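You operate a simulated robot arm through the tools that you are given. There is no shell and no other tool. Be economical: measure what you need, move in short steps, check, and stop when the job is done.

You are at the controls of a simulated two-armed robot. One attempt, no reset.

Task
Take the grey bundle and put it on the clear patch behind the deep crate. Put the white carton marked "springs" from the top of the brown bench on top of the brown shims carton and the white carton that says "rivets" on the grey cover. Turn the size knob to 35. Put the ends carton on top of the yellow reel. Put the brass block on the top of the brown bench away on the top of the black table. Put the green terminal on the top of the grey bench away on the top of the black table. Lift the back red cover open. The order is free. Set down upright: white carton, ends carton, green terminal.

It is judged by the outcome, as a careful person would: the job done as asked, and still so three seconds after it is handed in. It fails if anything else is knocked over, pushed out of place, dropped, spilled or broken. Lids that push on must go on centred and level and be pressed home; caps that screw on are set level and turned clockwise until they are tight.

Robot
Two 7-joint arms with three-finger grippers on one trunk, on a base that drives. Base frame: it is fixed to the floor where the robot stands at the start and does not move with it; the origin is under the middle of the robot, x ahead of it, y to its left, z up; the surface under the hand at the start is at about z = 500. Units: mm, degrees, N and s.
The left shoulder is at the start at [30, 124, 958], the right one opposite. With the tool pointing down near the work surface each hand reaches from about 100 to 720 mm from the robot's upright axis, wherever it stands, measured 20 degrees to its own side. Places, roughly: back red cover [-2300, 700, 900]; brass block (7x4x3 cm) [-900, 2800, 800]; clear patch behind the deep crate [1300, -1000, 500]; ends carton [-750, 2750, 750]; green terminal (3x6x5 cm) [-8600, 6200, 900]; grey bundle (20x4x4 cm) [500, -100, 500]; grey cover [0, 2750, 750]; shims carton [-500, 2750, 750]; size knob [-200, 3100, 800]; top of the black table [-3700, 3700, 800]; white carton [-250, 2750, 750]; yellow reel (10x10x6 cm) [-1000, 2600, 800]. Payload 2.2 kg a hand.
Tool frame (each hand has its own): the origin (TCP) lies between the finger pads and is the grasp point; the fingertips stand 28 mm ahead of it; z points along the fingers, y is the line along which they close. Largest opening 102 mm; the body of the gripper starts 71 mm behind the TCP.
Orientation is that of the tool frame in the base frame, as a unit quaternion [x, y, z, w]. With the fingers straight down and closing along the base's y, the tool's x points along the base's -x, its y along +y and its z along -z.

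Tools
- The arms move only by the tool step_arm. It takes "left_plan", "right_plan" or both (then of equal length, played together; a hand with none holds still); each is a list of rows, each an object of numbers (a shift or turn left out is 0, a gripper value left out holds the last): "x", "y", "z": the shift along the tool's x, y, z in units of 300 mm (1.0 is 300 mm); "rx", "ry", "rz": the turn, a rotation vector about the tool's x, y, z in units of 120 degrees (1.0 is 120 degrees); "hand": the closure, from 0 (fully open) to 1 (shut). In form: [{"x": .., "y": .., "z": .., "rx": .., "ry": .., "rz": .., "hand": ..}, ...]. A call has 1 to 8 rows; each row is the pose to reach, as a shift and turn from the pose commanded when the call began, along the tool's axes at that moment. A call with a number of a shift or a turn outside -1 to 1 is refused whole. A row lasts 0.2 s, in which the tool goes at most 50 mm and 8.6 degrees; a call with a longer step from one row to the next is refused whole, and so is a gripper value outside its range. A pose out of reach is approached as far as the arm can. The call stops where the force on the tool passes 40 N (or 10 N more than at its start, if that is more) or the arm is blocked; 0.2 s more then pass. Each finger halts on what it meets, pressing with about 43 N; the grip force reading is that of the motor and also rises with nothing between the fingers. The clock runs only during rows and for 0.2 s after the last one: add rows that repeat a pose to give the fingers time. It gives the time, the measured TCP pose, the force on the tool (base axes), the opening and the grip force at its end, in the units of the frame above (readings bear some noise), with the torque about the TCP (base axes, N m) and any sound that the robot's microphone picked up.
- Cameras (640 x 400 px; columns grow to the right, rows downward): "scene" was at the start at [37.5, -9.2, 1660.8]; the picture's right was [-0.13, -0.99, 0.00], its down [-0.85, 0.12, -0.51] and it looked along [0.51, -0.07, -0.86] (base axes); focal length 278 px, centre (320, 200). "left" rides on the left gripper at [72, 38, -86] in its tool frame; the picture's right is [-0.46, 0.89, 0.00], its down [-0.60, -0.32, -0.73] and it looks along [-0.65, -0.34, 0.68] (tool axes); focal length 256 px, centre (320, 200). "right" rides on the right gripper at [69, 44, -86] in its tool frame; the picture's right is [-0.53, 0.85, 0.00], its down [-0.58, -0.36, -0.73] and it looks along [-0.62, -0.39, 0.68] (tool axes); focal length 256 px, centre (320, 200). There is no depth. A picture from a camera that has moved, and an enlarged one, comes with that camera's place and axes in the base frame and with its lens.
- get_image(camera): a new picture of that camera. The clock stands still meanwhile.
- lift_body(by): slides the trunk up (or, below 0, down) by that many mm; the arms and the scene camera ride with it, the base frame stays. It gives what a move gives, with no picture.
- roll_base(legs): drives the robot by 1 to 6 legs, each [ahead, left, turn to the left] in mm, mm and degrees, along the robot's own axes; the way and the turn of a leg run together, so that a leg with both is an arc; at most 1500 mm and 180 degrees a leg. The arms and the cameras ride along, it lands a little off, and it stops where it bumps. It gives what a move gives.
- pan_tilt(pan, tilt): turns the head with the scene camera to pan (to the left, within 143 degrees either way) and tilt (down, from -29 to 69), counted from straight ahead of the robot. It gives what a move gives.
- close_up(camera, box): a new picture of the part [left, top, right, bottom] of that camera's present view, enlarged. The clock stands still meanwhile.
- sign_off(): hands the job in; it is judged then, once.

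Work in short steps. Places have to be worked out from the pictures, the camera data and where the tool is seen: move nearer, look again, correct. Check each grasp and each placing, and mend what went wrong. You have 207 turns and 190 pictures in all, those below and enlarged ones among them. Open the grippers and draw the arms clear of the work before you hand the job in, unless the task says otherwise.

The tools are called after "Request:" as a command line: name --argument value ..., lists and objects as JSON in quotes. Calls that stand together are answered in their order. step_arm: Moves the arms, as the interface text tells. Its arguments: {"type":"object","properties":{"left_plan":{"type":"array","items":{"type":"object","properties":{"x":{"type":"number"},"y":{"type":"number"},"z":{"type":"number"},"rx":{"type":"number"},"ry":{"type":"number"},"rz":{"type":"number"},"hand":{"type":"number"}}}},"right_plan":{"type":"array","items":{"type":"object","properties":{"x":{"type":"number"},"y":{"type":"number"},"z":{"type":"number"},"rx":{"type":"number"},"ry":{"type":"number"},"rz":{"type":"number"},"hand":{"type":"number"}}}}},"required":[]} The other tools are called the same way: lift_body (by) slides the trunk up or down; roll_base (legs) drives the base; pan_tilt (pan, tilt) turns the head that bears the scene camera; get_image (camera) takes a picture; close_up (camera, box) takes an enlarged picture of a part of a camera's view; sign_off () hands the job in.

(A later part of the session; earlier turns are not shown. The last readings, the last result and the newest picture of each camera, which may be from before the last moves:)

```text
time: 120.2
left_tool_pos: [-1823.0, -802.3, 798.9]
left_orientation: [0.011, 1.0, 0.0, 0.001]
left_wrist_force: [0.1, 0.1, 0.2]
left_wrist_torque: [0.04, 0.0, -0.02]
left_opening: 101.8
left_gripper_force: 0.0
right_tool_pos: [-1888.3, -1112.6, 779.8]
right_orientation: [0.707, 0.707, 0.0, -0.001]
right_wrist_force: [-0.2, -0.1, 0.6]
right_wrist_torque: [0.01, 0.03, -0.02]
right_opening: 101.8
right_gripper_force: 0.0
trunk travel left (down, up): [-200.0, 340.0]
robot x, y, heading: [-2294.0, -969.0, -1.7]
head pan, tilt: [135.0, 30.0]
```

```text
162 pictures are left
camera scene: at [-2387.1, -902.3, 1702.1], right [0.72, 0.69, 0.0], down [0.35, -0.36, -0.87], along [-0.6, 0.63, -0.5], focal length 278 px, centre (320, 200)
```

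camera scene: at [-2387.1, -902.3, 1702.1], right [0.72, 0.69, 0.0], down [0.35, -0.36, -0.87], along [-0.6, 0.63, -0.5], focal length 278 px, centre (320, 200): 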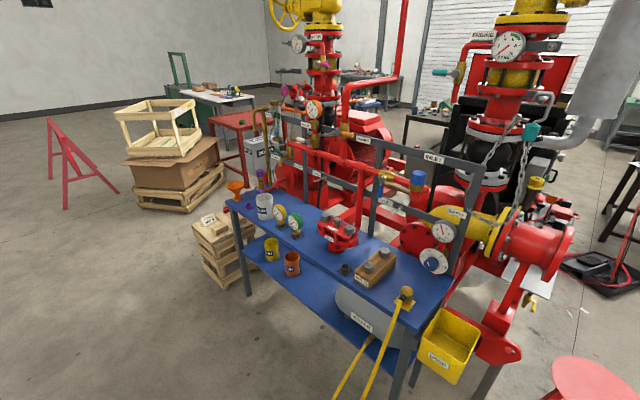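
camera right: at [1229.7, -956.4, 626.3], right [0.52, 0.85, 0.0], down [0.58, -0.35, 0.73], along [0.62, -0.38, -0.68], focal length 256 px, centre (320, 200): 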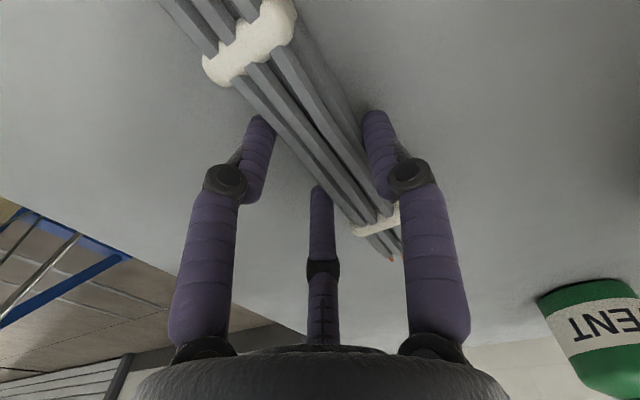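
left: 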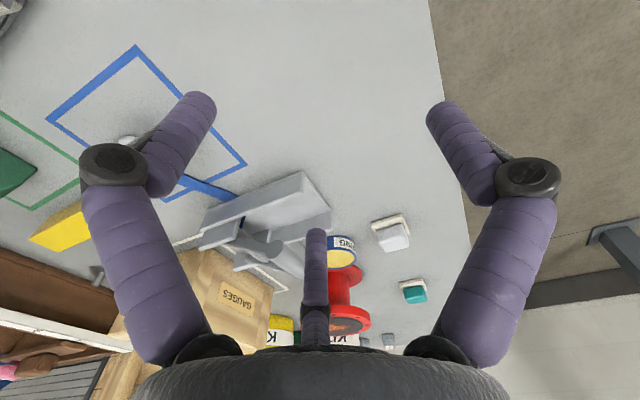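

The back red cover should be near pixel (318,186) of the straight-left view. I enlarge that region.

Request:
pan_tilt --pan 90 --tilt 25

Request:
close_up --camera "scene" --box '[180, 120, 360, 250]'

Request:
close_up --camera "scene" --box '[0, 60, 280, 240]'

```text
time: 121.3
left_tool_pos: [-1824.3, -803.8, 798.3]
left_orientation: [0.011, 1.0, 0.001, 0.0]
left_wrist_force: [-0.5, -0.6, -1.2]
left_wrist_torque: [0.0, -0.01, -0.02]
left_opening: 102.0
left_gripper_force: 0.0
right_tool_pos: [-1887.0, -1112.8, 778.9]
right_orientation: [0.707, 0.707, 0.0, -0.001]
right_wrist_force: [0.3, 0.0, 0.0]
right_wrist_torque: [0.01, 0.0, 0.01]
right_opening: 101.9
right_gripper_force: 0.1
trunk travel left (down, up): [-200.0, 340.0]
robot x, y, heading: [-2293.2, -966.7, -1.3]
head pan, tilt: [90.0, 25.0]
```

```text
3.08 times, centred on (270, 185) of scene
camera zoom: at [-2322.7, -875.6, 1710.0], right [1.0, -0.02, 0.0], down [-0.01, -0.42, -0.91], along [0.02, 0.91, -0.42], focal length 854 px, centre (474, 246)
```

zoom: 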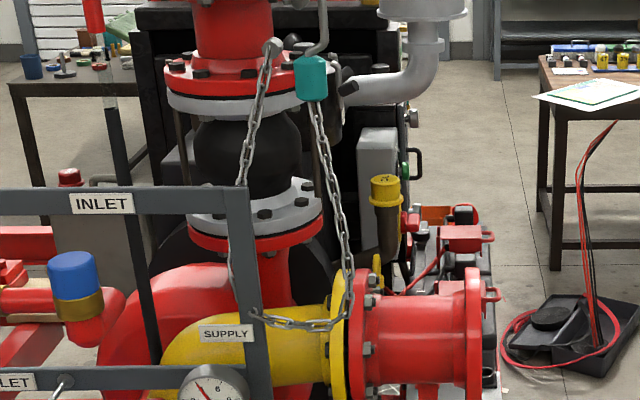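

```text
2.22 times, centred on (140, 150) of scene
camera zoom: at [-2322.7, -875.6, 1710.0], right [1.0, -0.02, 0.0], down [-0.01, -0.42, -0.91], along [0.02, 0.91, -0.42], focal length 617 px, centre (720, 311)
```

zoom: 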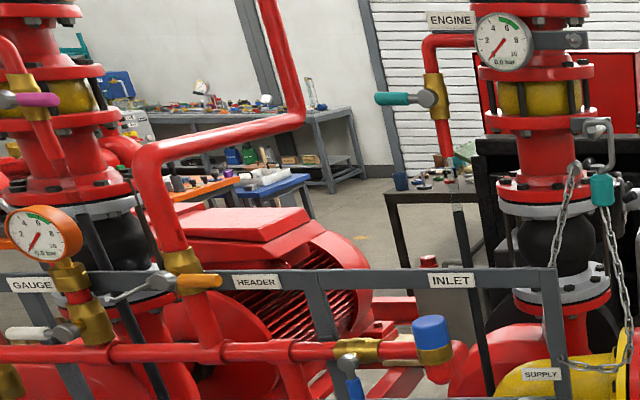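

Beyond the yellow supply elbow I see a battery-like unit with red covers. I drive around to the machine's right side, facing it from +x.

Request:
roll_base --legs '[[865, 60, 1.3], [0, 0, 180], [0, -1450, 0]]'

Request:
pan_tilt --pan 0 --tilt 35

Request:
get_image --camera "scene"

```text
time: 140.0
left_tool_pos: [-1920.7, 332.3, 797.8]
left_orientation: [1.0, 0.007, 0.0, 0.001]
left_wrist_force: [-0.9, 0.0, -0.3]
left_wrist_torque: [-0.03, 0.01, 0.01]
left_opening: 101.9
left_gripper_force: 0.0
right_tool_pos: [-1869.6, 644.0, 778.8]
right_orientation: [0.72, -0.694, 0.001, 0.0]
right_wrist_force: [0.0, -0.3, -0.1]
right_wrist_torque: [-0.05, 0.02, 0.03]
right_opening: 101.8
right_gripper_force: 0.1
trunk travel left (down, up): [-200.0, 340.0]
robot x, y, heading: [-1456.3, 514.1, -179.2]
head pan, tilt: [90.0, 25.0]
```

```text
time: 141.7
left_tool_pos: [-1920.8, 332.1, 798.9]
left_orientation: [1.0, 0.007, -0.001, 0.001]
left_wrist_force: [0.0, 0.2, -0.2]
left_wrist_torque: [-0.02, 0.01, 0.01]
left_opening: 101.7
left_gripper_force: 0.1
right_tool_pos: [-1867.8, 642.5, 779.1]
right_orientation: [0.72, -0.694, 0.001, 0.0]
right_wrist_force: [-0.3, -1.3, 0.4]
right_wrist_torque: [0.0, 0.01, 0.01]
right_opening: 101.7
right_gripper_force: 0.1
trunk travel left (down, up): [-200.0, 340.0]
robot x, y, heading: [-1456.2, 510.7, -179.2]
head pan, tilt: [0.0, 35.0]
```

```text
159 pictures are left
camera scene: at [-1514.2, 513.3, 1694.2], right [-0.01, 1.0, 0.0], down [0.57, 0.01, -0.82], along [-0.82, -0.01, -0.57], focal length 278 px, centre (320, 200)
```

scene: 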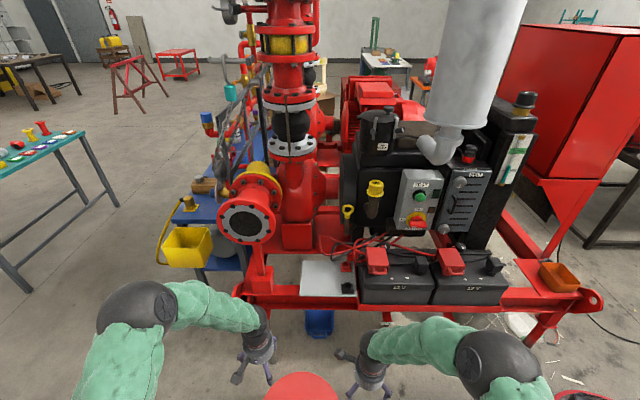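

Two batteries with red terminal covers: the one at pixel (377,260) matches the back red cover (about -2257, 723, 900). I zoom in.

Request:
close_up --camera "scene" --box '[330, 220, 490, 320]'

```text
4.00 times, centred on (410, 270) of scene
camera zoom: at [-1514.2, 513.3, 1694.2], right [-0.01, 1.0, 0.0], down [0.57, 0.01, -0.82], along [-0.82, -0.01, -0.57], focal length 1110 px, centre (-40, -80)
```

zoom: 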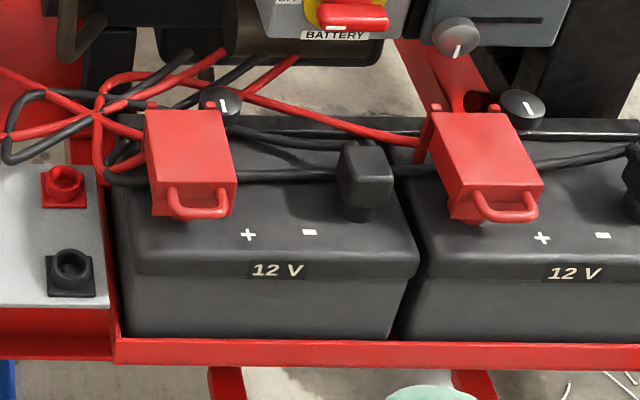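

The back cover hinges on its far side and has a loop handle toward me. I tuck the hands up and back, then drive to about (-1700, 900), clear of the stool, to use the left hand.

Request:
step_arm --left_plan '[{"x": 0.0, "z": -0.15}, {"x": 0.1, "z": -0.25}, {"x": 0.2, "z": -0.35}, {"x": 0.3, "z": -0.4}]' --right_plan '[{"y": 0.0, "z": -0.15}, {"y": -0.1, "z": -0.25}, {"y": -0.2, "z": -0.35}, {"y": -0.3, "z": -0.4}]'

Request:
roll_base --legs '[[0, -390, -1], [240, 0, 0]]'

Request:
pan_tilt --pan 10 --tilt 45

Request:
get_image --camera "scene"

```text
time: 142.7
left_tool_pos: [-1831.2, 333.8, 920.2]
left_orientation: [1.0, 0.007, -0.001, 0.0]
left_wrist_force: [1.0, -0.5, 0.4]
left_wrist_torque: [0.03, 0.0, 0.0]
left_opening: 102.2
left_gripper_force: 0.0
right_tool_pos: [-1776.7, 644.9, 899.1]
right_orientation: [0.72, -0.694, 0.0, 0.001]
right_wrist_force: [0.5, 0.4, 0.7]
right_wrist_torque: [0.01, 0.03, 0.02]
right_opening: 101.9
right_gripper_force: 0.0
trunk travel left (down, up): [-200.0, 340.0]
robot x, y, heading: [-1451.7, 511.4, -179.2]
head pan, tilt: [0.0, 35.0]
```

```text
time: 146.5
left_tool_pos: [-2079.0, 733.5, 918.5]
left_orientation: [1.0, -0.001, 0.002, 0.0]
left_wrist_force: [0.7, 0.7, 1.3]
left_wrist_torque: [0.01, -0.05, -0.01]
left_opening: 102.1
left_gripper_force: 0.0
right_tool_pos: [-2022.0, 1044.3, 899.8]
right_orientation: [0.714, -0.701, 0.001, 0.0]
right_wrist_force: [0.2, 0.4, -0.2]
right_wrist_torque: [-0.02, -0.05, 0.0]
right_opening: 101.9
right_gripper_force: 0.1
trunk travel left (down, up): [-200.0, 340.0]
robot x, y, heading: [-1699.6, 905.1, 179.9]
head pan, tilt: [0.0, 35.0]
```

```text
time: 147.2
left_tool_pos: [-2078.9, 731.5, 918.7]
left_orientation: [1.0, -0.002, 0.0, 0.001]
left_wrist_force: [-0.1, -0.1, 0.9]
left_wrist_torque: [-0.02, -0.01, -0.02]
left_opening: 101.8
left_gripper_force: 0.1
right_tool_pos: [-2020.4, 1043.8, 899.4]
right_orientation: [0.714, -0.7, 0.001, 0.0]
right_wrist_force: [0.6, 0.3, -0.7]
right_wrist_torque: [-0.04, 0.01, -0.02]
right_opening: 101.8
right_gripper_force: 0.1
trunk travel left (down, up): [-200.0, 340.0]
robot x, y, heading: [-1695.1, 904.9, 179.8]
head pan, tilt: [10.0, 45.0]
```

```text
157 pictures are left
camera scene: at [-1751.0, 892.4, 1679.5], right [-0.17, 0.99, 0.0], down [0.7, 0.12, -0.71], along [-0.7, -0.12, -0.71], focal length 278 px, centre (320, 200)
```

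scene: 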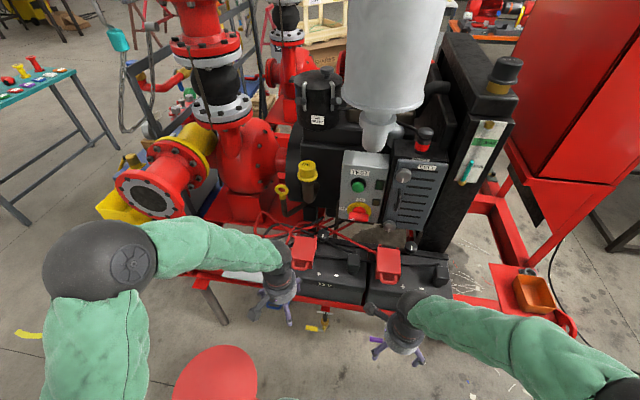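

I take the left wrist view and a scene close-up to triangulate the handle.

Request:
get_image --camera "left"

Request:
close_up --camera "scene" --box '[250, 210, 410, 310]'

```text
156 pictures are left
camera left: at [-2006.6, 694.0, 1004.4], right [-0.47, -0.88, 0.0], down [-0.6, 0.32, 0.73], along [-0.65, 0.34, -0.68], focal length 256 px, centre (320, 200)
```

left: 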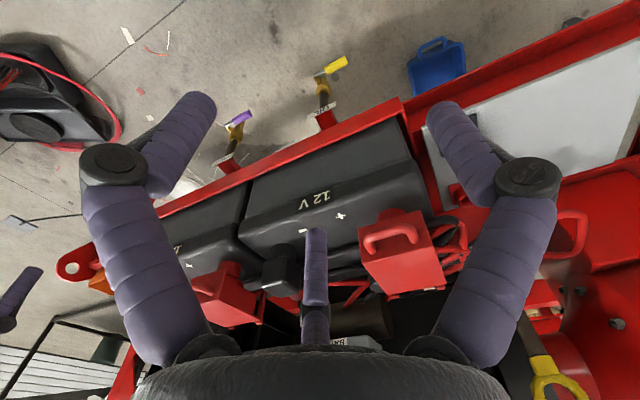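

```text
4.00 times, centred on (330, 260) of scene
camera zoom: at [-1751.0, 892.4, 1679.5], right [-0.17, 0.99, 0.0], down [0.7, 0.12, -0.71], along [-0.7, -0.12, -0.71], focal length 1110 px, centre (280, -40)
```

zoom: 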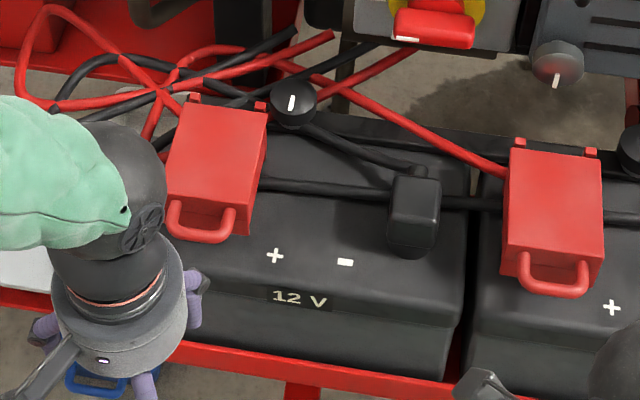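

Handle bar is about (-2240, 736, 842), hinge about (-2354, 740, 878). I enlarge the wrist view to see the loop's clearance.

Request:
close_up --camera "left" --box '[330, 180, 490, 280]'

Request:
close_up --camera "scene" --box '[285, 230, 325, 255]'

```text
4.00 times, centred on (410, 230) of left
camera zoom: at [-2006.6, 694.0, 1004.4], right [-0.47, -0.88, 0.0], down [-0.6, 0.32, 0.73], along [-0.65, 0.34, -0.68], focal length 1024 px, centre (-40, 80)
```

zoom: 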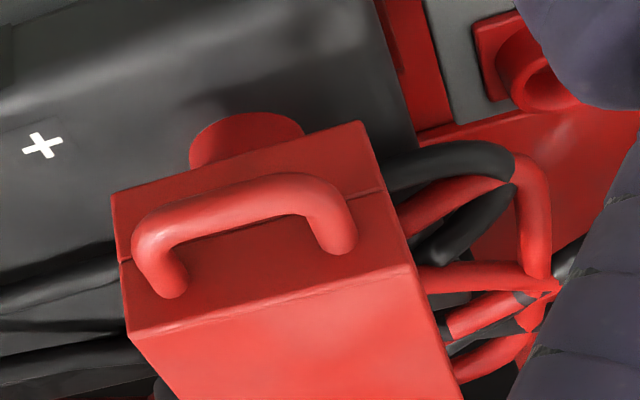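

```text
16.00 times, centred on (305, 242) of scene
camera zoom: at [-1751.0, 892.4, 1679.5], right [-0.17, 0.99, 0.0], down [0.7, 0.12, -0.71], along [-0.7, -0.12, -0.71], focal length 4440 px, centre (560, -480)
```

zoom: 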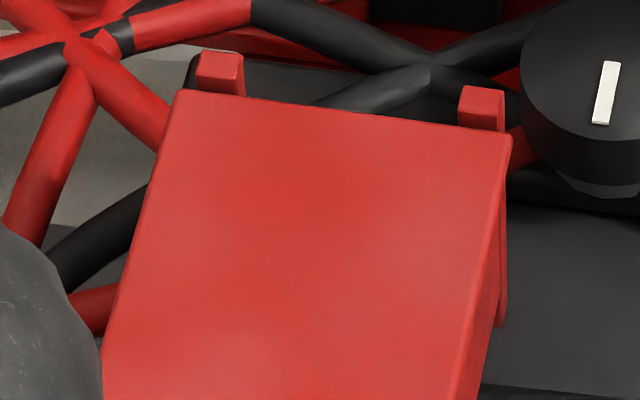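

The loop stands about 26 mm off the lid's front, mid-height, so one finger fits inside with the tool pointing down. I turn the left hand 90° and bring it above the bar.

Request:
step_arm --left_plan '[{"rz": -0.07, "hand": 0.3}, {"x": -0.06, "rz": -0.14, "hand": 0.5}, {"x": -0.12, "rz": -0.21, "hand": 0.7}, {"x": -0.18, "rz": -0.28, "hand": 0.75}, {"x": -0.24, "rz": -0.35}, {"x": -0.3, "rz": -0.42}, {"x": -0.36, "rz": -0.49}, {"x": -0.42, "rz": -0.56}]'

Request:
step_arm --left_plan '[{"rz": -0.07}, {"rz": -0.13}, {"rz": -0.19}, {"rz": -0.19}]'

Request:
get_image --camera "left"

Request:
close_up --camera "scene" --box '[240, 200, 400, 300]'

```text
time: 149.0
left_tool_pos: [-2204.8, 732.2, 917.6]
left_orientation: [0.833, 0.553, 0.0, 0.0]
left_wrist_force: [-0.8, -0.7, -0.1]
left_wrist_torque: [-0.01, 0.0, 0.01]
left_opening: 25.3
left_gripper_force: 0.1
right_tool_pos: [-2020.6, 1043.1, 898.4]
right_orientation: [0.714, -0.7, 0.001, -0.001]
right_wrist_force: [-0.2, 0.5, 0.8]
right_wrist_torque: [-0.01, -0.02, 0.03]
right_opening: 102.1
right_gripper_force: 0.2
trunk travel left (down, up): [-200.0, 340.0]
robot x, y, heading: [-1702.8, 905.4, 179.9]
head pan, tilt: [10.0, 45.0]
```

```text
time: 150.0
left_tool_pos: [-2204.3, 731.4, 919.7]
left_orientation: [0.708, 0.706, 0.0, 0.001]
left_wrist_force: [0.2, 0.7, 0.0]
left_wrist_torque: [-0.01, 0.01, -0.02]
left_opening: 25.5
left_gripper_force: 0.1
right_tool_pos: [-2021.3, 1043.7, 899.4]
right_orientation: [0.714, -0.701, 0.002, 0.0]
right_wrist_force: [0.7, 0.1, -0.5]
right_wrist_torque: [0.01, -0.01, -0.04]
right_opening: 102.1
right_gripper_force: 0.1
trunk travel left (down, up): [-200.0, 340.0]
robot x, y, heading: [-1699.6, 906.4, 179.9]
head pan, tilt: [10.0, 45.0]
```

```text
152 pictures are left
camera left: at [-2166.5, 804.8, 1004.6], right [0.88, -0.47, 0.0], down [-0.32, -0.6, 0.73], along [-0.34, -0.65, -0.68], focal length 256 px, centre (320, 200)
```

left: 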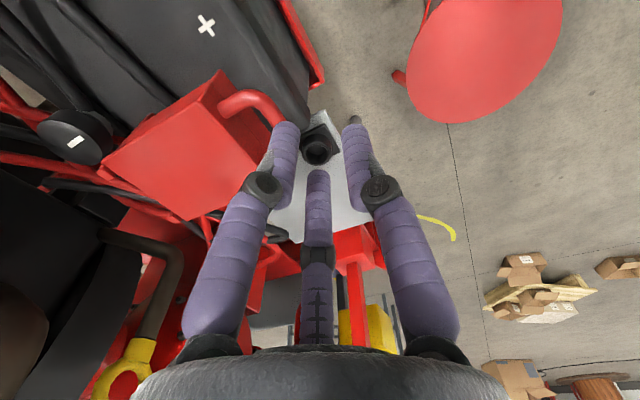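

```text
4.00 times, centred on (320, 250) of scene
camera zoom: at [-1751.1, 892.3, 1679.4], right [-0.17, 0.99, 0.0], down [0.7, 0.12, -0.71], along [-0.7, -0.12, -0.71], focal length 1110 px, centre (320, 0)
```

zoom: 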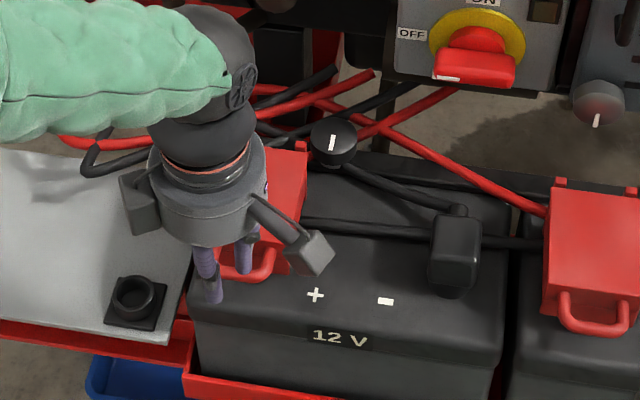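

The wrist view puts the bar at x about -2238. I shift over it and check the alignment before lowering.

Request:
step_arm --left_plan '[{"x": 0.017, "y": -0.06}, {"x": 0.017, "y": -0.113}, {"x": 0.017, "y": -0.113, "z": 0.06}]'

Request:
close_up --camera "left" --box '[160, 60, 400, 210]'

Request:
close_up --camera "scene" --box '[280, 230, 344, 270]'

```text
time: 150.8
left_tool_pos: [-2240.5, 737.3, 900.5]
left_orientation: [0.708, 0.706, 0.0, 0.0]
left_wrist_force: [-0.1, -0.3, -0.5]
left_wrist_torque: [0.01, -0.01, 0.02]
left_opening: 25.5
left_gripper_force: 0.0
right_tool_pos: [-2020.9, 1043.2, 898.2]
right_orientation: [0.714, -0.7, 0.002, 0.0]
right_wrist_force: [-1.3, 1.0, -0.6]
right_wrist_torque: [0.0, -0.01, 0.01]
right_opening: 102.2
right_gripper_force: 0.0
trunk travel left (down, up): [-200.0, 340.0]
robot x, y, heading: [-1703.7, 900.3, 179.9]
head pan, tilt: [10.0, 45.0]
```

```text
2.67 times, centred on (280, 135) of left
camera zoom: at [-2200.8, 809.6, 986.5], right [0.88, -0.47, 0.0], down [-0.32, -0.6, 0.73], along [-0.34, -0.65, -0.68], focal length 683 px, centre (427, 373)
```

zoom: 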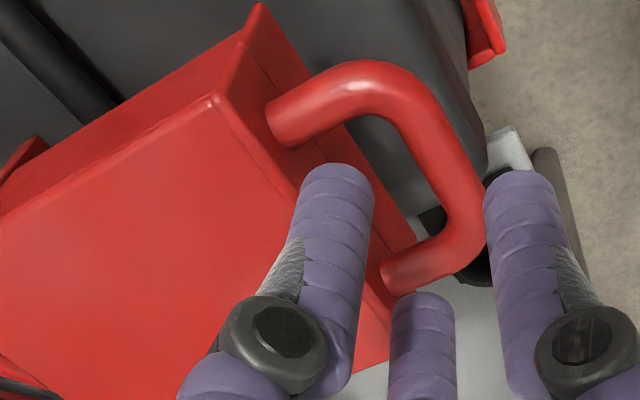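

```text
10.00 times, centred on (312, 250) of scene
camera zoom: at [-1751.5, 892.3, 1679.4], right [-0.17, 0.99, 0.0], down [0.7, 0.12, -0.71], along [-0.7, -0.12, -0.71], focal length 2775 px, centre (400, -300)
```

zoom: 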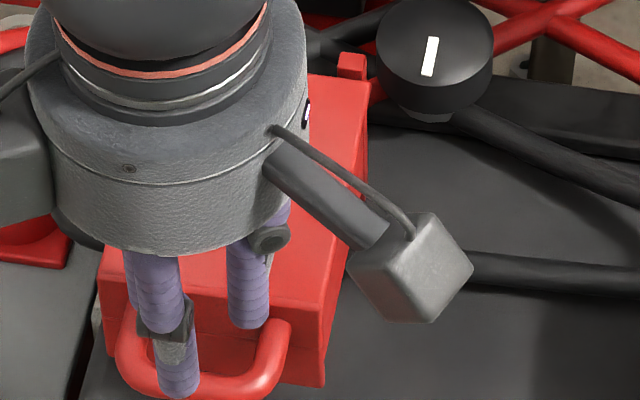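

The bar is at x about -2235 and the slot behind it reaches -2265, so the finger fits. I nudge 3 mm, lower with force watch, and close.

Request:
step_arm --left_plan '[{"x": -0.01, "y": 0.011}, {"x": -0.01, "y": 0.011, "z": 0.07}, {"x": -0.01, "y": 0.011, "z": 0.14}, {"x": -0.01, "y": 0.011, "z": 0.14, "hand": 1}, {"x": -0.01, "y": 0.011, "z": 0.14, "hand": 1}]'

Request:
close_up --camera "left" --box '[160, 60, 400, 210]'

```text
time: 151.6
left_tool_pos: [-2240.7, 730.7, 875.5]
left_orientation: [0.706, 0.708, -0.008, -0.005]
left_wrist_force: [8.2, -4.9, 25.8]
left_wrist_torque: [-0.61, 0.06, 0.17]
left_opening: 25.2
left_gripper_force: 0.0
right_tool_pos: [-2019.8, 1043.0, 898.2]
right_orientation: [0.714, -0.701, 0.001, 0.0]
right_wrist_force: [0.5, -0.2, 1.1]
right_wrist_torque: [0.02, -0.04, -0.01]
right_opening: 102.0
right_gripper_force: 0.1
trunk travel left (down, up): [-200.0, 340.0]
robot x, y, heading: [-1698.3, 906.5, 179.8]
head pan, tilt: [10.0, 45.0]
stopped in row 3 (left hand): the force on the tool passed its limit at 50 N (the readings are from after the stop); the commanded pose is now the measured one
```

```text
2.67 times, centred on (280, 135) of left
camera zoom: at [-2202.0, 803.9, 960.0], right [0.89, -0.46, -0.01], down [-0.3, -0.6, 0.74], along [-0.35, -0.65, -0.67], focal length 683 px, centre (427, 373)
```

zoom: 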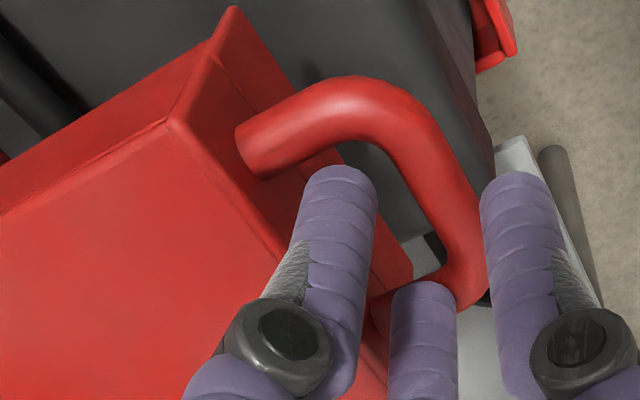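

The torque shows the contact is 18 mm to the side: the hand really has one finger on its +y side and a spread pair on the -y side, and one of the pair hit the loop's leg. I rise and turn the hand 180° so the single finger goes inside the loop.

Request:
step_arm --left_plan '[{"z": -0.13}, {"z": -0.23, "rz": 0.07}, {"y": 0.03, "z": -0.23, "rz": 0.14}, {"y": 0.03, "z": -0.23, "rz": 0.21}, {"y": 0.03, "z": -0.23, "rz": 0.28}, {"y": 0.03, "z": -0.23, "rz": 0.35}, {"y": 0.03, "z": -0.23, "rz": 0.42}, {"y": 0.03, "z": -0.23, "rz": 0.49}]'

Request:
step_arm --left_plan '[{"rz": 0.07}, {"rz": 0.14}, {"rz": 0.21}, {"rz": 0.28}, {"rz": 0.35}, {"rz": 0.42}, {"rz": 0.49}, {"rz": 0.55}]'

Request:
step_arm --left_plan '[{"rz": 0.07, "hand": 0.7}, {"rz": 0.14}, {"rz": 0.21}, {"rz": 0.28}, {"rz": 0.35}, {"rz": 0.42}, {"rz": 0.46}, {"rz": 0.46}]'

Request:
close_up --camera "scene" --box '[240, 200, 400, 300]'

```text
time: 153.4
left_tool_pos: [-2231.0, 732.0, 939.2]
left_orientation: [0.963, 0.268, -0.007, 0.0]
left_wrist_force: [0.1, -0.3, -0.1]
left_wrist_torque: [0.0, 0.03, -0.01]
left_opening: 25.5
left_gripper_force: 0.2
right_tool_pos: [-2020.1, 1043.1, 898.8]
right_orientation: [0.714, -0.701, 0.001, 0.0]
right_wrist_force: [1.1, 0.3, -0.3]
right_wrist_torque: [0.03, 0.02, -0.02]
right_opening: 102.0
right_gripper_force: 0.1
trunk travel left (down, up): [-200.0, 340.0]
robot x, y, heading: [-1702.2, 904.9, 179.7]
head pan, tilt: [10.0, 45.0]
```

```text
time: 155.2
left_tool_pos: [-2230.6, 731.8, 939.7]
left_orientation: [0.954, -0.3, -0.006, 0.003]
left_wrist_force: [-0.2, 0.2, -0.2]
left_wrist_torque: [0.01, 0.01, 0.02]
left_opening: 25.5
left_gripper_force: 0.0
right_tool_pos: [-2020.7, 1043.5, 898.8]
right_orientation: [0.714, -0.7, 0.001, 0.0]
right_wrist_force: [0.1, -0.2, -0.6]
right_wrist_torque: [-0.01, 0.01, -0.02]
right_opening: 101.8
right_gripper_force: 0.1
trunk travel left (down, up): [-200.0, 340.0]
robot x, y, heading: [-1701.8, 907.2, 180.0]
head pan, tilt: [10.0, 45.0]
```

```text
time: 157.0
left_tool_pos: [-2230.1, 732.1, 939.8]
left_orientation: [0.707, -0.707, -0.003, 0.005]
left_wrist_force: [-0.4, 0.4, -0.6]
left_wrist_torque: [-0.02, -0.02, -0.01]
left_opening: 30.6
left_gripper_force: 0.0
right_tool_pos: [-2021.7, 1044.0, 899.5]
right_orientation: [0.714, -0.7, 0.001, 0.0]
right_wrist_force: [0.1, 0.3, 0.3]
right_wrist_torque: [0.01, 0.01, -0.02]
right_opening: 102.1
right_gripper_force: 0.0
trunk travel left (down, up): [-200.0, 340.0]
robot x, y, heading: [-1700.1, 904.4, 179.5]
head pan, tilt: [10.0, 45.0]
```

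```text
4.00 times, centred on (320, 250) of scene
camera zoom: at [-1751.1, 892.3, 1679.4], right [-0.17, 0.99, 0.0], down [0.7, 0.12, -0.71], along [-0.7, -0.12, -0.71], focal length 1110 px, centre (320, 0)
```

zoom: 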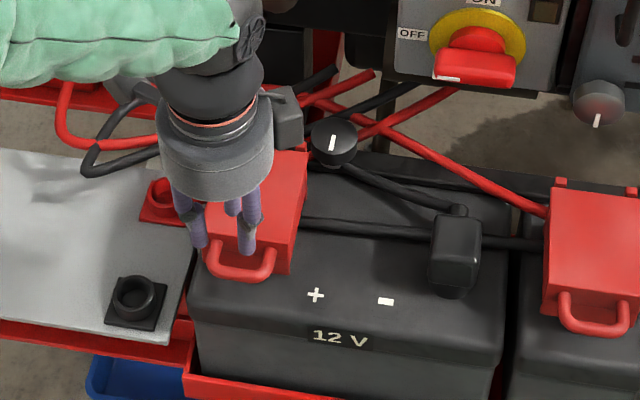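

Now the single finger is at the back. I lower to just above the lid and check from both cameras.

Request:
step_arm --left_plan '[{"z": 0.08}, {"z": 0.15}, {"z": 0.15}]'

Request:
close_up --camera "left" --box '[200, 60, 440, 210]'

Request:
close_up --camera "scene" --box '[280, 230, 344, 270]'

```text
time: 157.8
left_tool_pos: [-2231.6, 731.3, 896.2]
left_orientation: [-0.707, 0.708, 0.003, -0.006]
left_wrist_force: [0.7, -0.3, -0.9]
left_wrist_torque: [0.02, -0.04, -0.01]
left_opening: 30.3
left_gripper_force: 0.1
right_tool_pos: [-2021.0, 1043.0, 898.1]
right_orientation: [0.714, -0.7, 0.001, 0.0]
right_wrist_force: [-0.4, 0.1, -0.1]
right_wrist_torque: [0.02, 0.0, -0.03]
right_opening: 101.8
right_gripper_force: 0.1
trunk travel left (down, up): [-200.0, 340.0]
robot x, y, heading: [-1702.6, 908.6, 179.9]
head pan, tilt: [10.0, 45.0]
```

```text
2.67 times, centred on (320, 135) of left
camera zoom: at [-2268.4, 660.0, 981.7], right [-0.89, 0.46, 0.01], down [0.33, 0.61, 0.73], along [0.33, 0.65, -0.69], focal length 683 px, centre (320, 373)
```

zoom: 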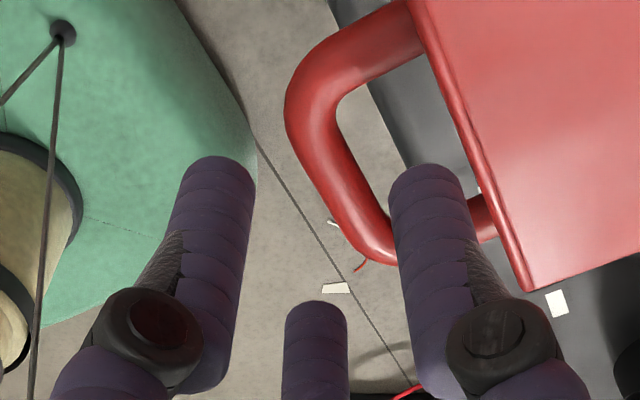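

```text
10.00 times, centred on (312, 250) of scene
camera zoom: at [-1751.0, 892.3, 1679.4], right [-0.17, 0.99, 0.0], down [0.7, 0.12, -0.71], along [-0.7, -0.12, -0.71], focal length 2775 px, centre (400, -300)
```

zoom: 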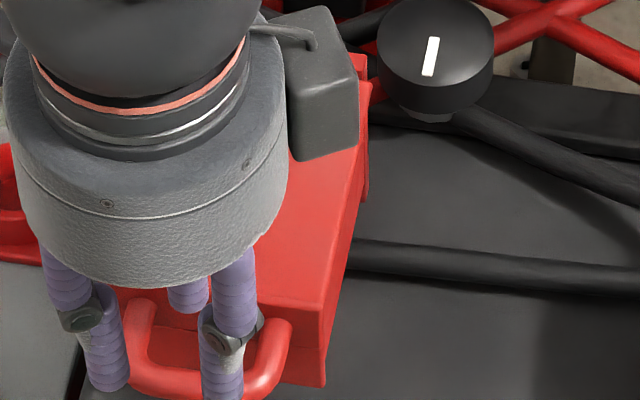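

Alignment is good with a 3 mm shift. I lower to TCP z 858.

Request:
step_arm --left_plan '[{"x": -0.005, "y": -0.01}, {"x": -0.005, "y": -0.01, "z": 0.06}, {"x": -0.005, "y": -0.01, "z": 0.1}, {"x": -0.005, "y": -0.01, "z": 0.127}]'

```text
time: 158.8
left_tool_pos: [-2229.5, 734.0, 857.0]
left_orientation: [-0.707, 0.707, 0.004, -0.005]
left_wrist_force: [0.0, 0.8, 0.1]
left_wrist_torque: [0.0, -0.01, 0.02]
left_opening: 30.3
left_gripper_force: 0.0
right_tool_pos: [-2020.9, 1043.0, 899.7]
right_orientation: [0.714, -0.701, 0.001, 0.0]
right_wrist_force: [0.1, 0.4, 0.1]
right_wrist_torque: [-0.01, -0.01, 0.01]
right_opening: 102.2
right_gripper_force: 0.1
trunk travel left (down, up): [-200.0, 340.0]
robot x, y, heading: [-1701.9, 906.0, 180.0]
head pan, tilt: [10.0, 45.0]
```

No contact, so the finger is inside the loop. I close the hand.

Request:
step_arm --left_plan '[{"hand": 1}, {"hand": 1}, {"hand": 1}, {"hand": 1}]'

Request:
close_up --camera "left" --box '[200, 60, 440, 210]'

```text
time: 159.8
left_tool_pos: [-2232.3, 733.2, 858.9]
left_orientation: [0.708, -0.706, -0.005, 0.006]
left_wrist_force: [-19.6, -0.1, 2.4]
left_wrist_torque: [-0.25, 0.33, -0.68]
left_opening: 17.6
left_gripper_force: 43.4
right_tool_pos: [-2021.9, 1044.4, 898.6]
right_orientation: [0.714, -0.7, 0.001, 0.0]
right_wrist_force: [0.3, 1.2, -0.3]
right_wrist_torque: [0.02, -0.02, 0.01]
right_opening: 102.1
right_gripper_force: 0.1
trunk travel left (down, up): [-200.0, 340.0]
robot x, y, heading: [-1702.5, 906.3, 180.0]
head pan, tilt: [10.0, 45.0]
```

```text
2.67 times, centred on (320, 135) of left
camera zoom: at [-2268.3, 661.8, 944.5], right [-0.89, 0.46, 0.01], down [0.33, 0.61, 0.72], along [0.33, 0.65, -0.69], focal length 683 px, centre (320, 373)
```

zoom: 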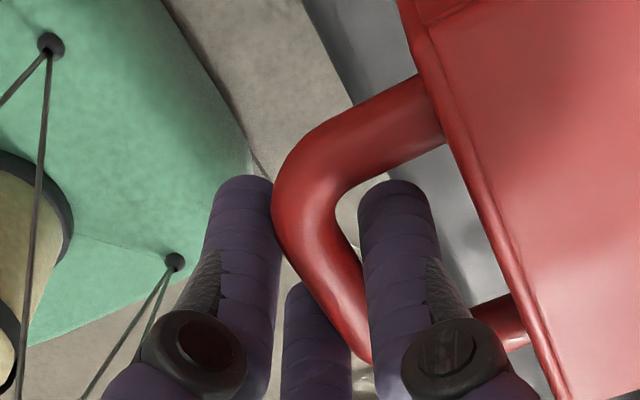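

Firm grip on the bar (17.6 mm). I begin swinging it up along the arc about the hinge.

Request:
step_arm --left_plan '[{"y": -0.005, "z": -0.045}, {"y": -0.01, "z": -0.091}, {"y": -0.006, "z": -0.14}, {"y": 0.002, "z": -0.188}, {"y": 0.018, "z": -0.235}, {"y": 0.037, "z": -0.28}]'

Request:
close_up --camera "scene" --box '[240, 200, 400, 300]'

```text
time: 160.6
left_tool_pos: [-2235.3, 734.1, 898.2]
left_orientation: [0.708, -0.706, -0.013, 0.012]
left_wrist_force: [-15.4, -0.7, -1.4]
left_wrist_torque: [0.6, 0.32, -0.69]
left_opening: 17.6
left_gripper_force: 43.4
right_tool_pos: [-2022.2, 1043.4, 898.4]
right_orientation: [0.714, -0.7, 0.001, -0.001]
right_wrist_force: [0.3, 0.8, 0.2]
right_wrist_torque: [-0.01, -0.01, 0.02]
right_opening: 101.9
right_gripper_force: 0.0
trunk travel left (down, up): [-200.0, 340.0]
robot x, y, heading: [-1703.7, 905.7, 179.8]
head pan, tilt: [10.0, 45.0]
stopped in row 3 (left hand): the force on the tool passed its limit at 42 N (the readings are from after the stop); the commanded pose is now the measured one
```

```text
4.00 times, centred on (320, 250) of scene
camera zoom: at [-1752.2, 891.9, 1679.4], right [-0.17, 0.99, 0.0], down [0.7, 0.12, -0.71], along [-0.7, -0.12, -0.71], focal length 1110 px, centre (320, 0)
```

zoom: 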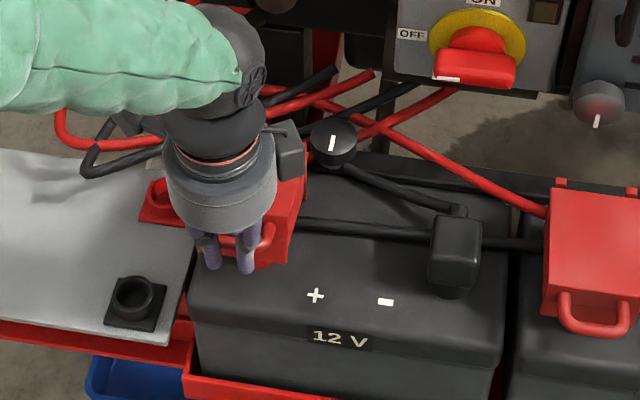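

The lid is rising; the side pull says the pivot is lower than I assumed (about z 846). I continue on a corrected arc.

Request:
step_arm --left_plan '[{"y": 0.018, "z": -0.03}, {"y": 0.038, "z": -0.062}, {"y": 0.06, "z": -0.1}, {"y": 0.086, "z": -0.13}, {"y": 0.115, "z": -0.162}, {"y": 0.148, "z": -0.19}, {"y": 0.185, "z": -0.214}, {"y": 0.215, "z": -0.233}]'

Request:
close_up --camera "scene" --box '[240, 200, 400, 300]'

```text
time: 162.1
left_tool_pos: [-2273.2, 733.4, 961.5]
left_orientation: [0.707, -0.707, -0.01, 0.011]
left_wrist_force: [14.7, 0.7, 17.4]
left_wrist_torque: [0.02, 0.03, -0.69]
left_opening: 17.4
left_gripper_force: 42.9
right_tool_pos: [-2018.7, 1043.6, 899.8]
right_orientation: [0.714, -0.7, 0.0, 0.001]
right_wrist_force: [0.7, -0.1, 0.6]
right_wrist_torque: [0.0, 0.0, 0.0]
right_opening: 102.1
right_gripper_force: 0.0
trunk travel left (down, up): [-200.0, 340.0]
robot x, y, heading: [-1699.4, 906.3, 179.7]
head pan, tilt: [10.0, 45.0]
stopped in row 7 (left hand): the force on the tool passed its limit at 41 N (the readings are from after the stop); the commanded pose is now the measured one
```

```text
4.00 times, centred on (320, 250) of scene
camera zoom: at [-1746.9, 892.8, 1679.7], right [-0.17, 0.99, 0.0], down [0.69, 0.12, -0.71], along [-0.7, -0.12, -0.71], focal length 1110 px, centre (320, 0)
```

zoom: 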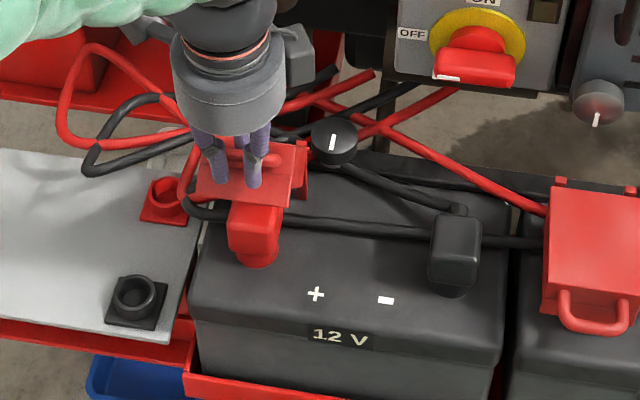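

The lid is about halfway open; refitting the circle gives a pivot radius of 123 mm. I carry on to about 95°.

Request:
step_arm --left_plan '[{"y": 0.027, "z": -0.023}, {"y": 0.055, "z": -0.042}, {"y": 0.087, "z": -0.06}, {"y": 0.119, "z": -0.075}, {"y": 0.152, "z": -0.087}, {"y": 0.187, "z": -0.096}, {"y": 0.222, "z": -0.102}, {"y": 0.258, "z": -0.104}]'

Request:
close_up --camera "scene" --box '[240, 180, 400, 280]'

```text
time: 163.9
left_tool_pos: [-2353.0, 734.3, 992.3]
left_orientation: [0.708, -0.706, -0.01, 0.01]
left_wrist_force: [-0.3, 2.1, 12.1]
left_wrist_torque: [-0.36, 0.05, 0.17]
left_opening: 17.1
left_gripper_force: 43.1
right_tool_pos: [-2019.5, 1044.5, 899.7]
right_orientation: [0.714, -0.7, 0.001, 0.001]
right_wrist_force: [-0.6, 0.3, 0.4]
right_wrist_torque: [-0.01, -0.02, 0.02]
right_opening: 101.9
right_gripper_force: 0.0
trunk travel left (down, up): [-200.0, 340.0]
robot x, y, heading: [-1697.4, 907.8, 179.9]
head pan, tilt: [10.0, 45.0]
```

```text
4.00 times, centred on (320, 230) of scene
camera zoom: at [-1749.9, 893.0, 1679.5], right [-0.17, 0.99, 0.0], down [0.7, 0.12, -0.71], along [-0.7, -0.12, -0.71], focal length 1110 px, centre (320, 80)
```

zoom: 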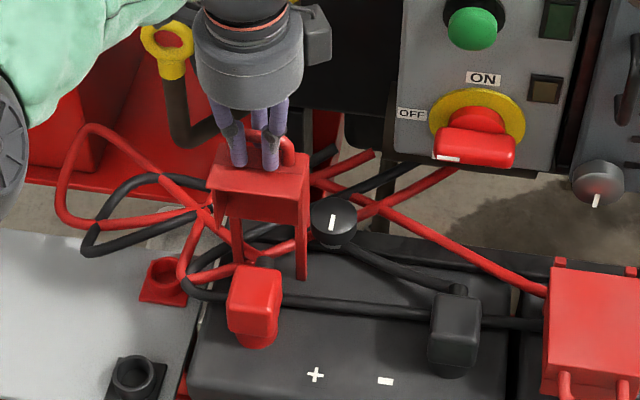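

About 88° open. I push a little further (25 mm) with the force guard, to be past vertical.

Request:
step_arm --left_plan '[{"y": 0.03, "z": 0.0}, {"y": 0.06, "z": 0.003}, {"y": 0.09, "z": 0.01}, {"y": 0.12, "z": 0.018}]'

Request:
close_up --camera "scene" --box '[240, 180, 400, 280]'

```text
time: 164.9
left_tool_pos: [-2386.6, 734.8, 990.2]
left_orientation: [0.708, -0.706, -0.011, 0.009]
left_wrist_force: [17.4, 9.4, 23.2]
left_wrist_torque: [0.81, -2.78, 1.4]
left_opening: 16.6
left_gripper_force: 42.4
right_tool_pos: [-2017.4, 1045.4, 899.6]
right_orientation: [0.714, -0.7, -0.001, 0.002]
right_wrist_force: [0.4, 0.0, 0.5]
right_wrist_torque: [0.04, -0.04, -0.01]
right_opening: 101.7
right_gripper_force: 0.2
trunk travel left (down, up): [-200.0, 340.0]
robot x, y, heading: [-1699.3, 910.5, 180.1]
head pan, tilt: [10.0, 45.0]
```

```text
4.00 times, centred on (320, 230) of scene
camera zoom: at [-1746.0, 894.3, 1679.7], right [-0.17, 0.99, 0.0], down [0.69, 0.12, -0.71], along [-0.7, -0.12, -0.7], focal length 1110 px, centre (320, 80)
```

zoom: 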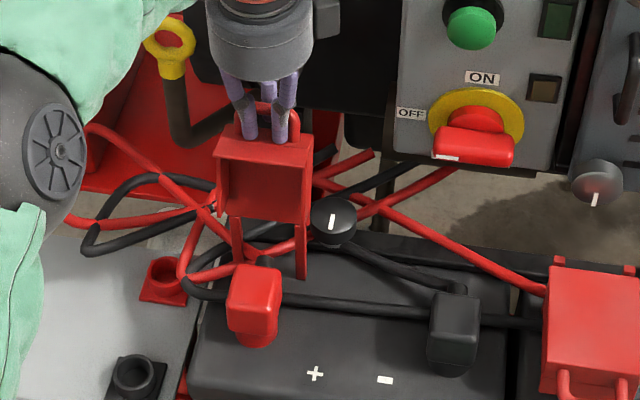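

The lid stands about 100° open and resists further. I release the bar and withdraw straight up.

Request:
step_arm --left_plan '[{"hand": 0.7}, {"hand": 0.6}, {"hand": 0.6}, {"hand": 0.6, "z": -0.06}, {"hand": 0.6, "z": -0.13}, {"hand": 0.6, "z": -0.2}]'

Request:
close_up --camera "scene" --box '[240, 180, 400, 280]'

```text
time: 166.3
left_tool_pos: [-2388.9, 732.7, 1048.9]
left_orientation: [0.709, -0.705, -0.011, 0.011]
left_wrist_force: [-0.1, -0.3, -0.7]
left_wrist_torque: [-0.01, 0.05, -0.03]
left_opening: 41.2
left_gripper_force: 0.1
right_tool_pos: [-2020.6, 1042.7, 897.8]
right_orientation: [0.714, -0.7, 0.001, 0.001]
right_wrist_force: [0.6, -1.4, 0.3]
right_wrist_torque: [0.0, 0.0, 0.03]
right_opening: 102.1
right_gripper_force: 0.2
trunk travel left (down, up): [-200.0, 340.0]
robot x, y, heading: [-1700.5, 908.0, 179.7]
head pan, tilt: [10.0, 45.0]
```

```text
4.00 times, centred on (320, 230) of scene
camera zoom: at [-1750.6, 892.5, 1679.5], right [-0.17, 0.99, 0.0], down [0.7, 0.12, -0.71], along [-0.7, -0.12, -0.71], focal length 1110 px, centre (320, 80)
```

zoom: 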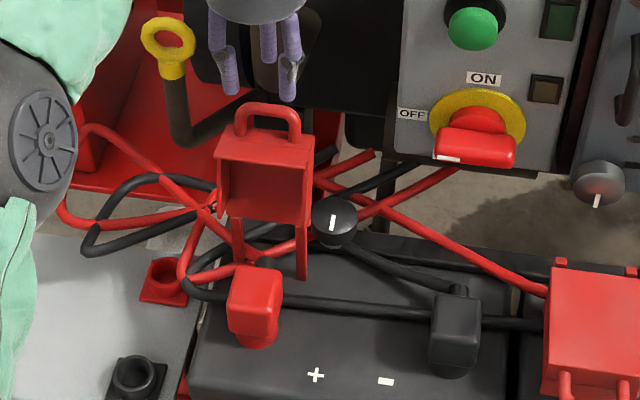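

The cover stays open. I draw the hand back and look toward the brown bench.

Request:
step_arm --left_plan '[{"y": -0.15, "z": -0.05}, {"y": -0.3, "z": -0.1}, {"y": -0.45, "z": -0.1}, {"y": -0.6, "z": -0.1}, {"y": -0.75, "z": -0.1}, {"y": -0.9, "z": -0.1}]'

Request:
pan_tilt --pan -105 --tilt 30

Request:
get_image --camera "scene"

```text
time: 167.7
left_tool_pos: [-2115.4, 734.7, 1069.1]
left_orientation: [0.709, -0.706, -0.01, 0.009]
left_wrist_force: [-0.3, 0.1, 0.5]
left_wrist_torque: [-0.01, -0.02, 0.0]
left_opening: 40.9
left_gripper_force: 0.1
right_tool_pos: [-2020.5, 1043.2, 898.7]
right_orientation: [0.714, -0.701, 0.0, 0.0]
right_wrist_force: [-0.4, -0.5, -0.1]
right_wrist_torque: [0.0, 0.02, -0.02]
right_opening: 102.3
right_gripper_force: 0.0
trunk travel left (down, up): [-200.0, 340.0]
robot x, y, heading: [-1703.8, 904.4, 180.0]
head pan, tilt: [10.0, 45.0]
```

```text
time: 169.7
left_tool_pos: [-2117.9, 734.4, 1069.4]
left_orientation: [0.708, -0.706, -0.01, 0.009]
left_wrist_force: [1.0, -0.2, -0.3]
left_wrist_torque: [-0.02, -0.02, -0.04]
left_opening: 40.8
left_gripper_force: 0.1
right_tool_pos: [-2020.5, 1043.1, 898.9]
right_orientation: [0.714, -0.7, 0.002, 0.001]
right_wrist_force: [-0.4, 0.9, 0.1]
right_wrist_torque: [0.03, 0.01, -0.01]
right_opening: 102.1
right_gripper_force: 0.1
trunk travel left (down, up): [-200.0, 340.0]
robot x, y, heading: [-1698.5, 907.0, 179.9]
head pan, tilt: [-105.0, 30.0]
```

```text
138 pictures are left
camera scene: at [-1647.3, 993.5, 1702.0], right [0.97, -0.26, 0.0], down [-0.13, -0.48, -0.87], along [0.23, 0.84, -0.5], focal length 278 px, centre (320, 200)
```

scene: 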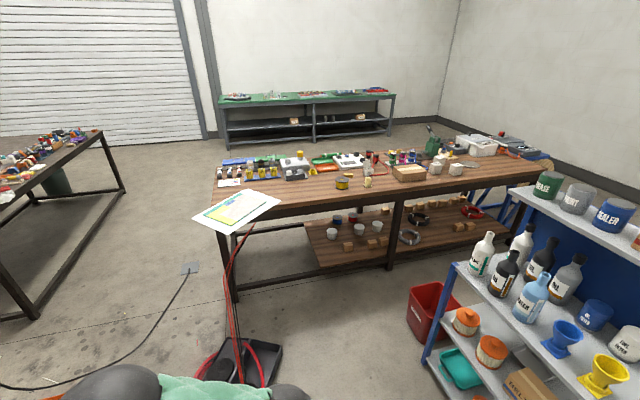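

From here the bench's front edge is at y about 2540, the red bin at about (-600, 2090), and the charger near (-1860, 2050). I back off, turn to face +y and drive to about (-1100, 2130).

Request:
roll_base --legs '[[-370, 0, 0], [0, 0, -90], [750, 0, 0], [470, -230, 0]]'

Request:
pan_tilt --pan -15 --tilt 45

Request:
get_image --camera "scene"

```text
time: 182.2
left_tool_pos: [-1248.1, 2544.5, 1069.3]
left_orientation: [0.005, 1.0, 0.013, 0.0]
left_wrist_force: [0.2, 0.1, -0.5]
left_wrist_torque: [0.0, -0.01, -0.02]
left_opening: 40.8
left_gripper_force: 0.1
right_tool_pos: [-942.0, 2443.1, 898.6]
right_orientation: [-0.003, 1.0, -0.001, -0.001]
right_wrist_force: [-0.1, -0.1, 0.0]
right_wrist_torque: [-0.03, 0.03, -0.01]
right_opening: 102.2
right_gripper_force: 0.2
trunk travel left (down, up): [-200.0, 340.0]
robot x, y, heading: [-1084.6, 2125.5, 89.2]
head pan, tilt: [-105.0, 30.0]
```

```text
time: 183.8
left_tool_pos: [-1248.4, 2543.3, 1069.0]
left_orientation: [0.004, 1.0, 0.013, 0.001]
left_wrist_force: [-0.3, -0.2, -0.2]
left_wrist_torque: [-0.01, 0.0, 0.02]
left_opening: 40.9
left_gripper_force: 0.0
right_tool_pos: [-941.4, 2443.4, 899.3]
right_orientation: [-0.004, 1.0, -0.002, -0.001]
right_wrist_force: [-0.2, 0.3, 0.3]
right_wrist_torque: [0.01, 0.01, -0.03]
right_opening: 101.9
right_gripper_force: 0.0
trunk travel left (down, up): [-200.0, 340.0]
robot x, y, heading: [-1082.0, 2122.7, 89.2]
head pan, tilt: [-15.0, 45.0]
```

```text
137 pictures are left
camera scene: at [-1060.9, 2173.7, 1679.4], right [0.96, -0.27, 0.0], down [-0.19, -0.68, -0.71], along [0.19, 0.68, -0.71], focal length 278 px, centre (320, 200)
```

scene: 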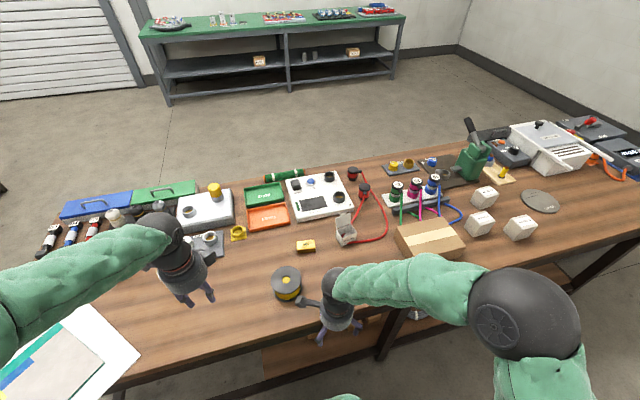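

I enlarge the bench top to identify everything.

Request:
close_up --camera "scene" --box '[240, 160, 400, 310]'

Request:
close_up --camera "scene" --box '[380, 110, 640, 270]'

```text
2.67 times, centred on (320, 235) of scene
camera zoom: at [-1060.9, 2173.7, 1679.4], right [0.96, -0.27, 0.0], down [-0.19, -0.68, -0.71], along [0.19, 0.68, -0.71], focal length 740 px, centre (320, 107)
```

zoom: 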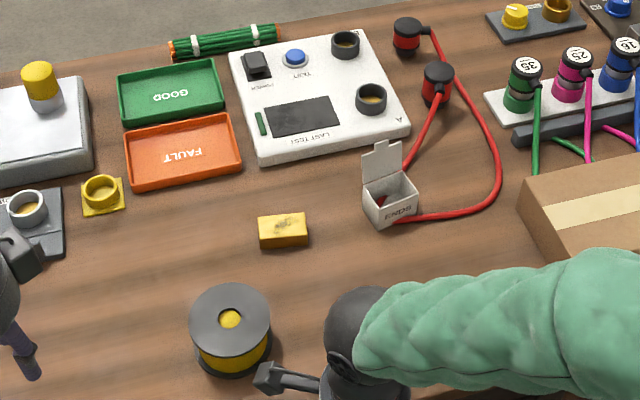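

```text
2.46 times, centred on (510, 190) of scene
camera zoom: at [-1060.9, 2173.7, 1679.4], right [0.96, -0.27, 0.0], down [-0.19, -0.68, -0.71], along [0.19, 0.68, -0.71], focal length 683 px, centre (-148, 225)
```

zoom: 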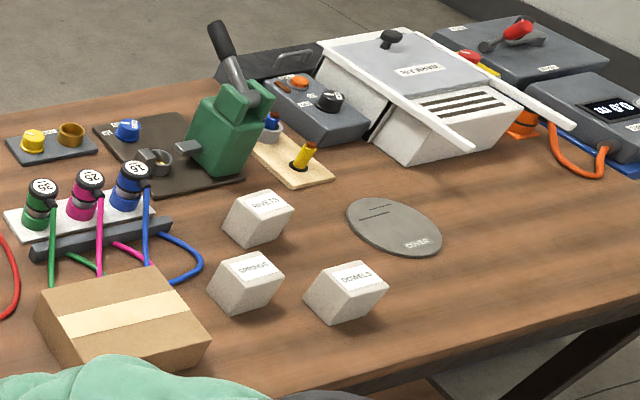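

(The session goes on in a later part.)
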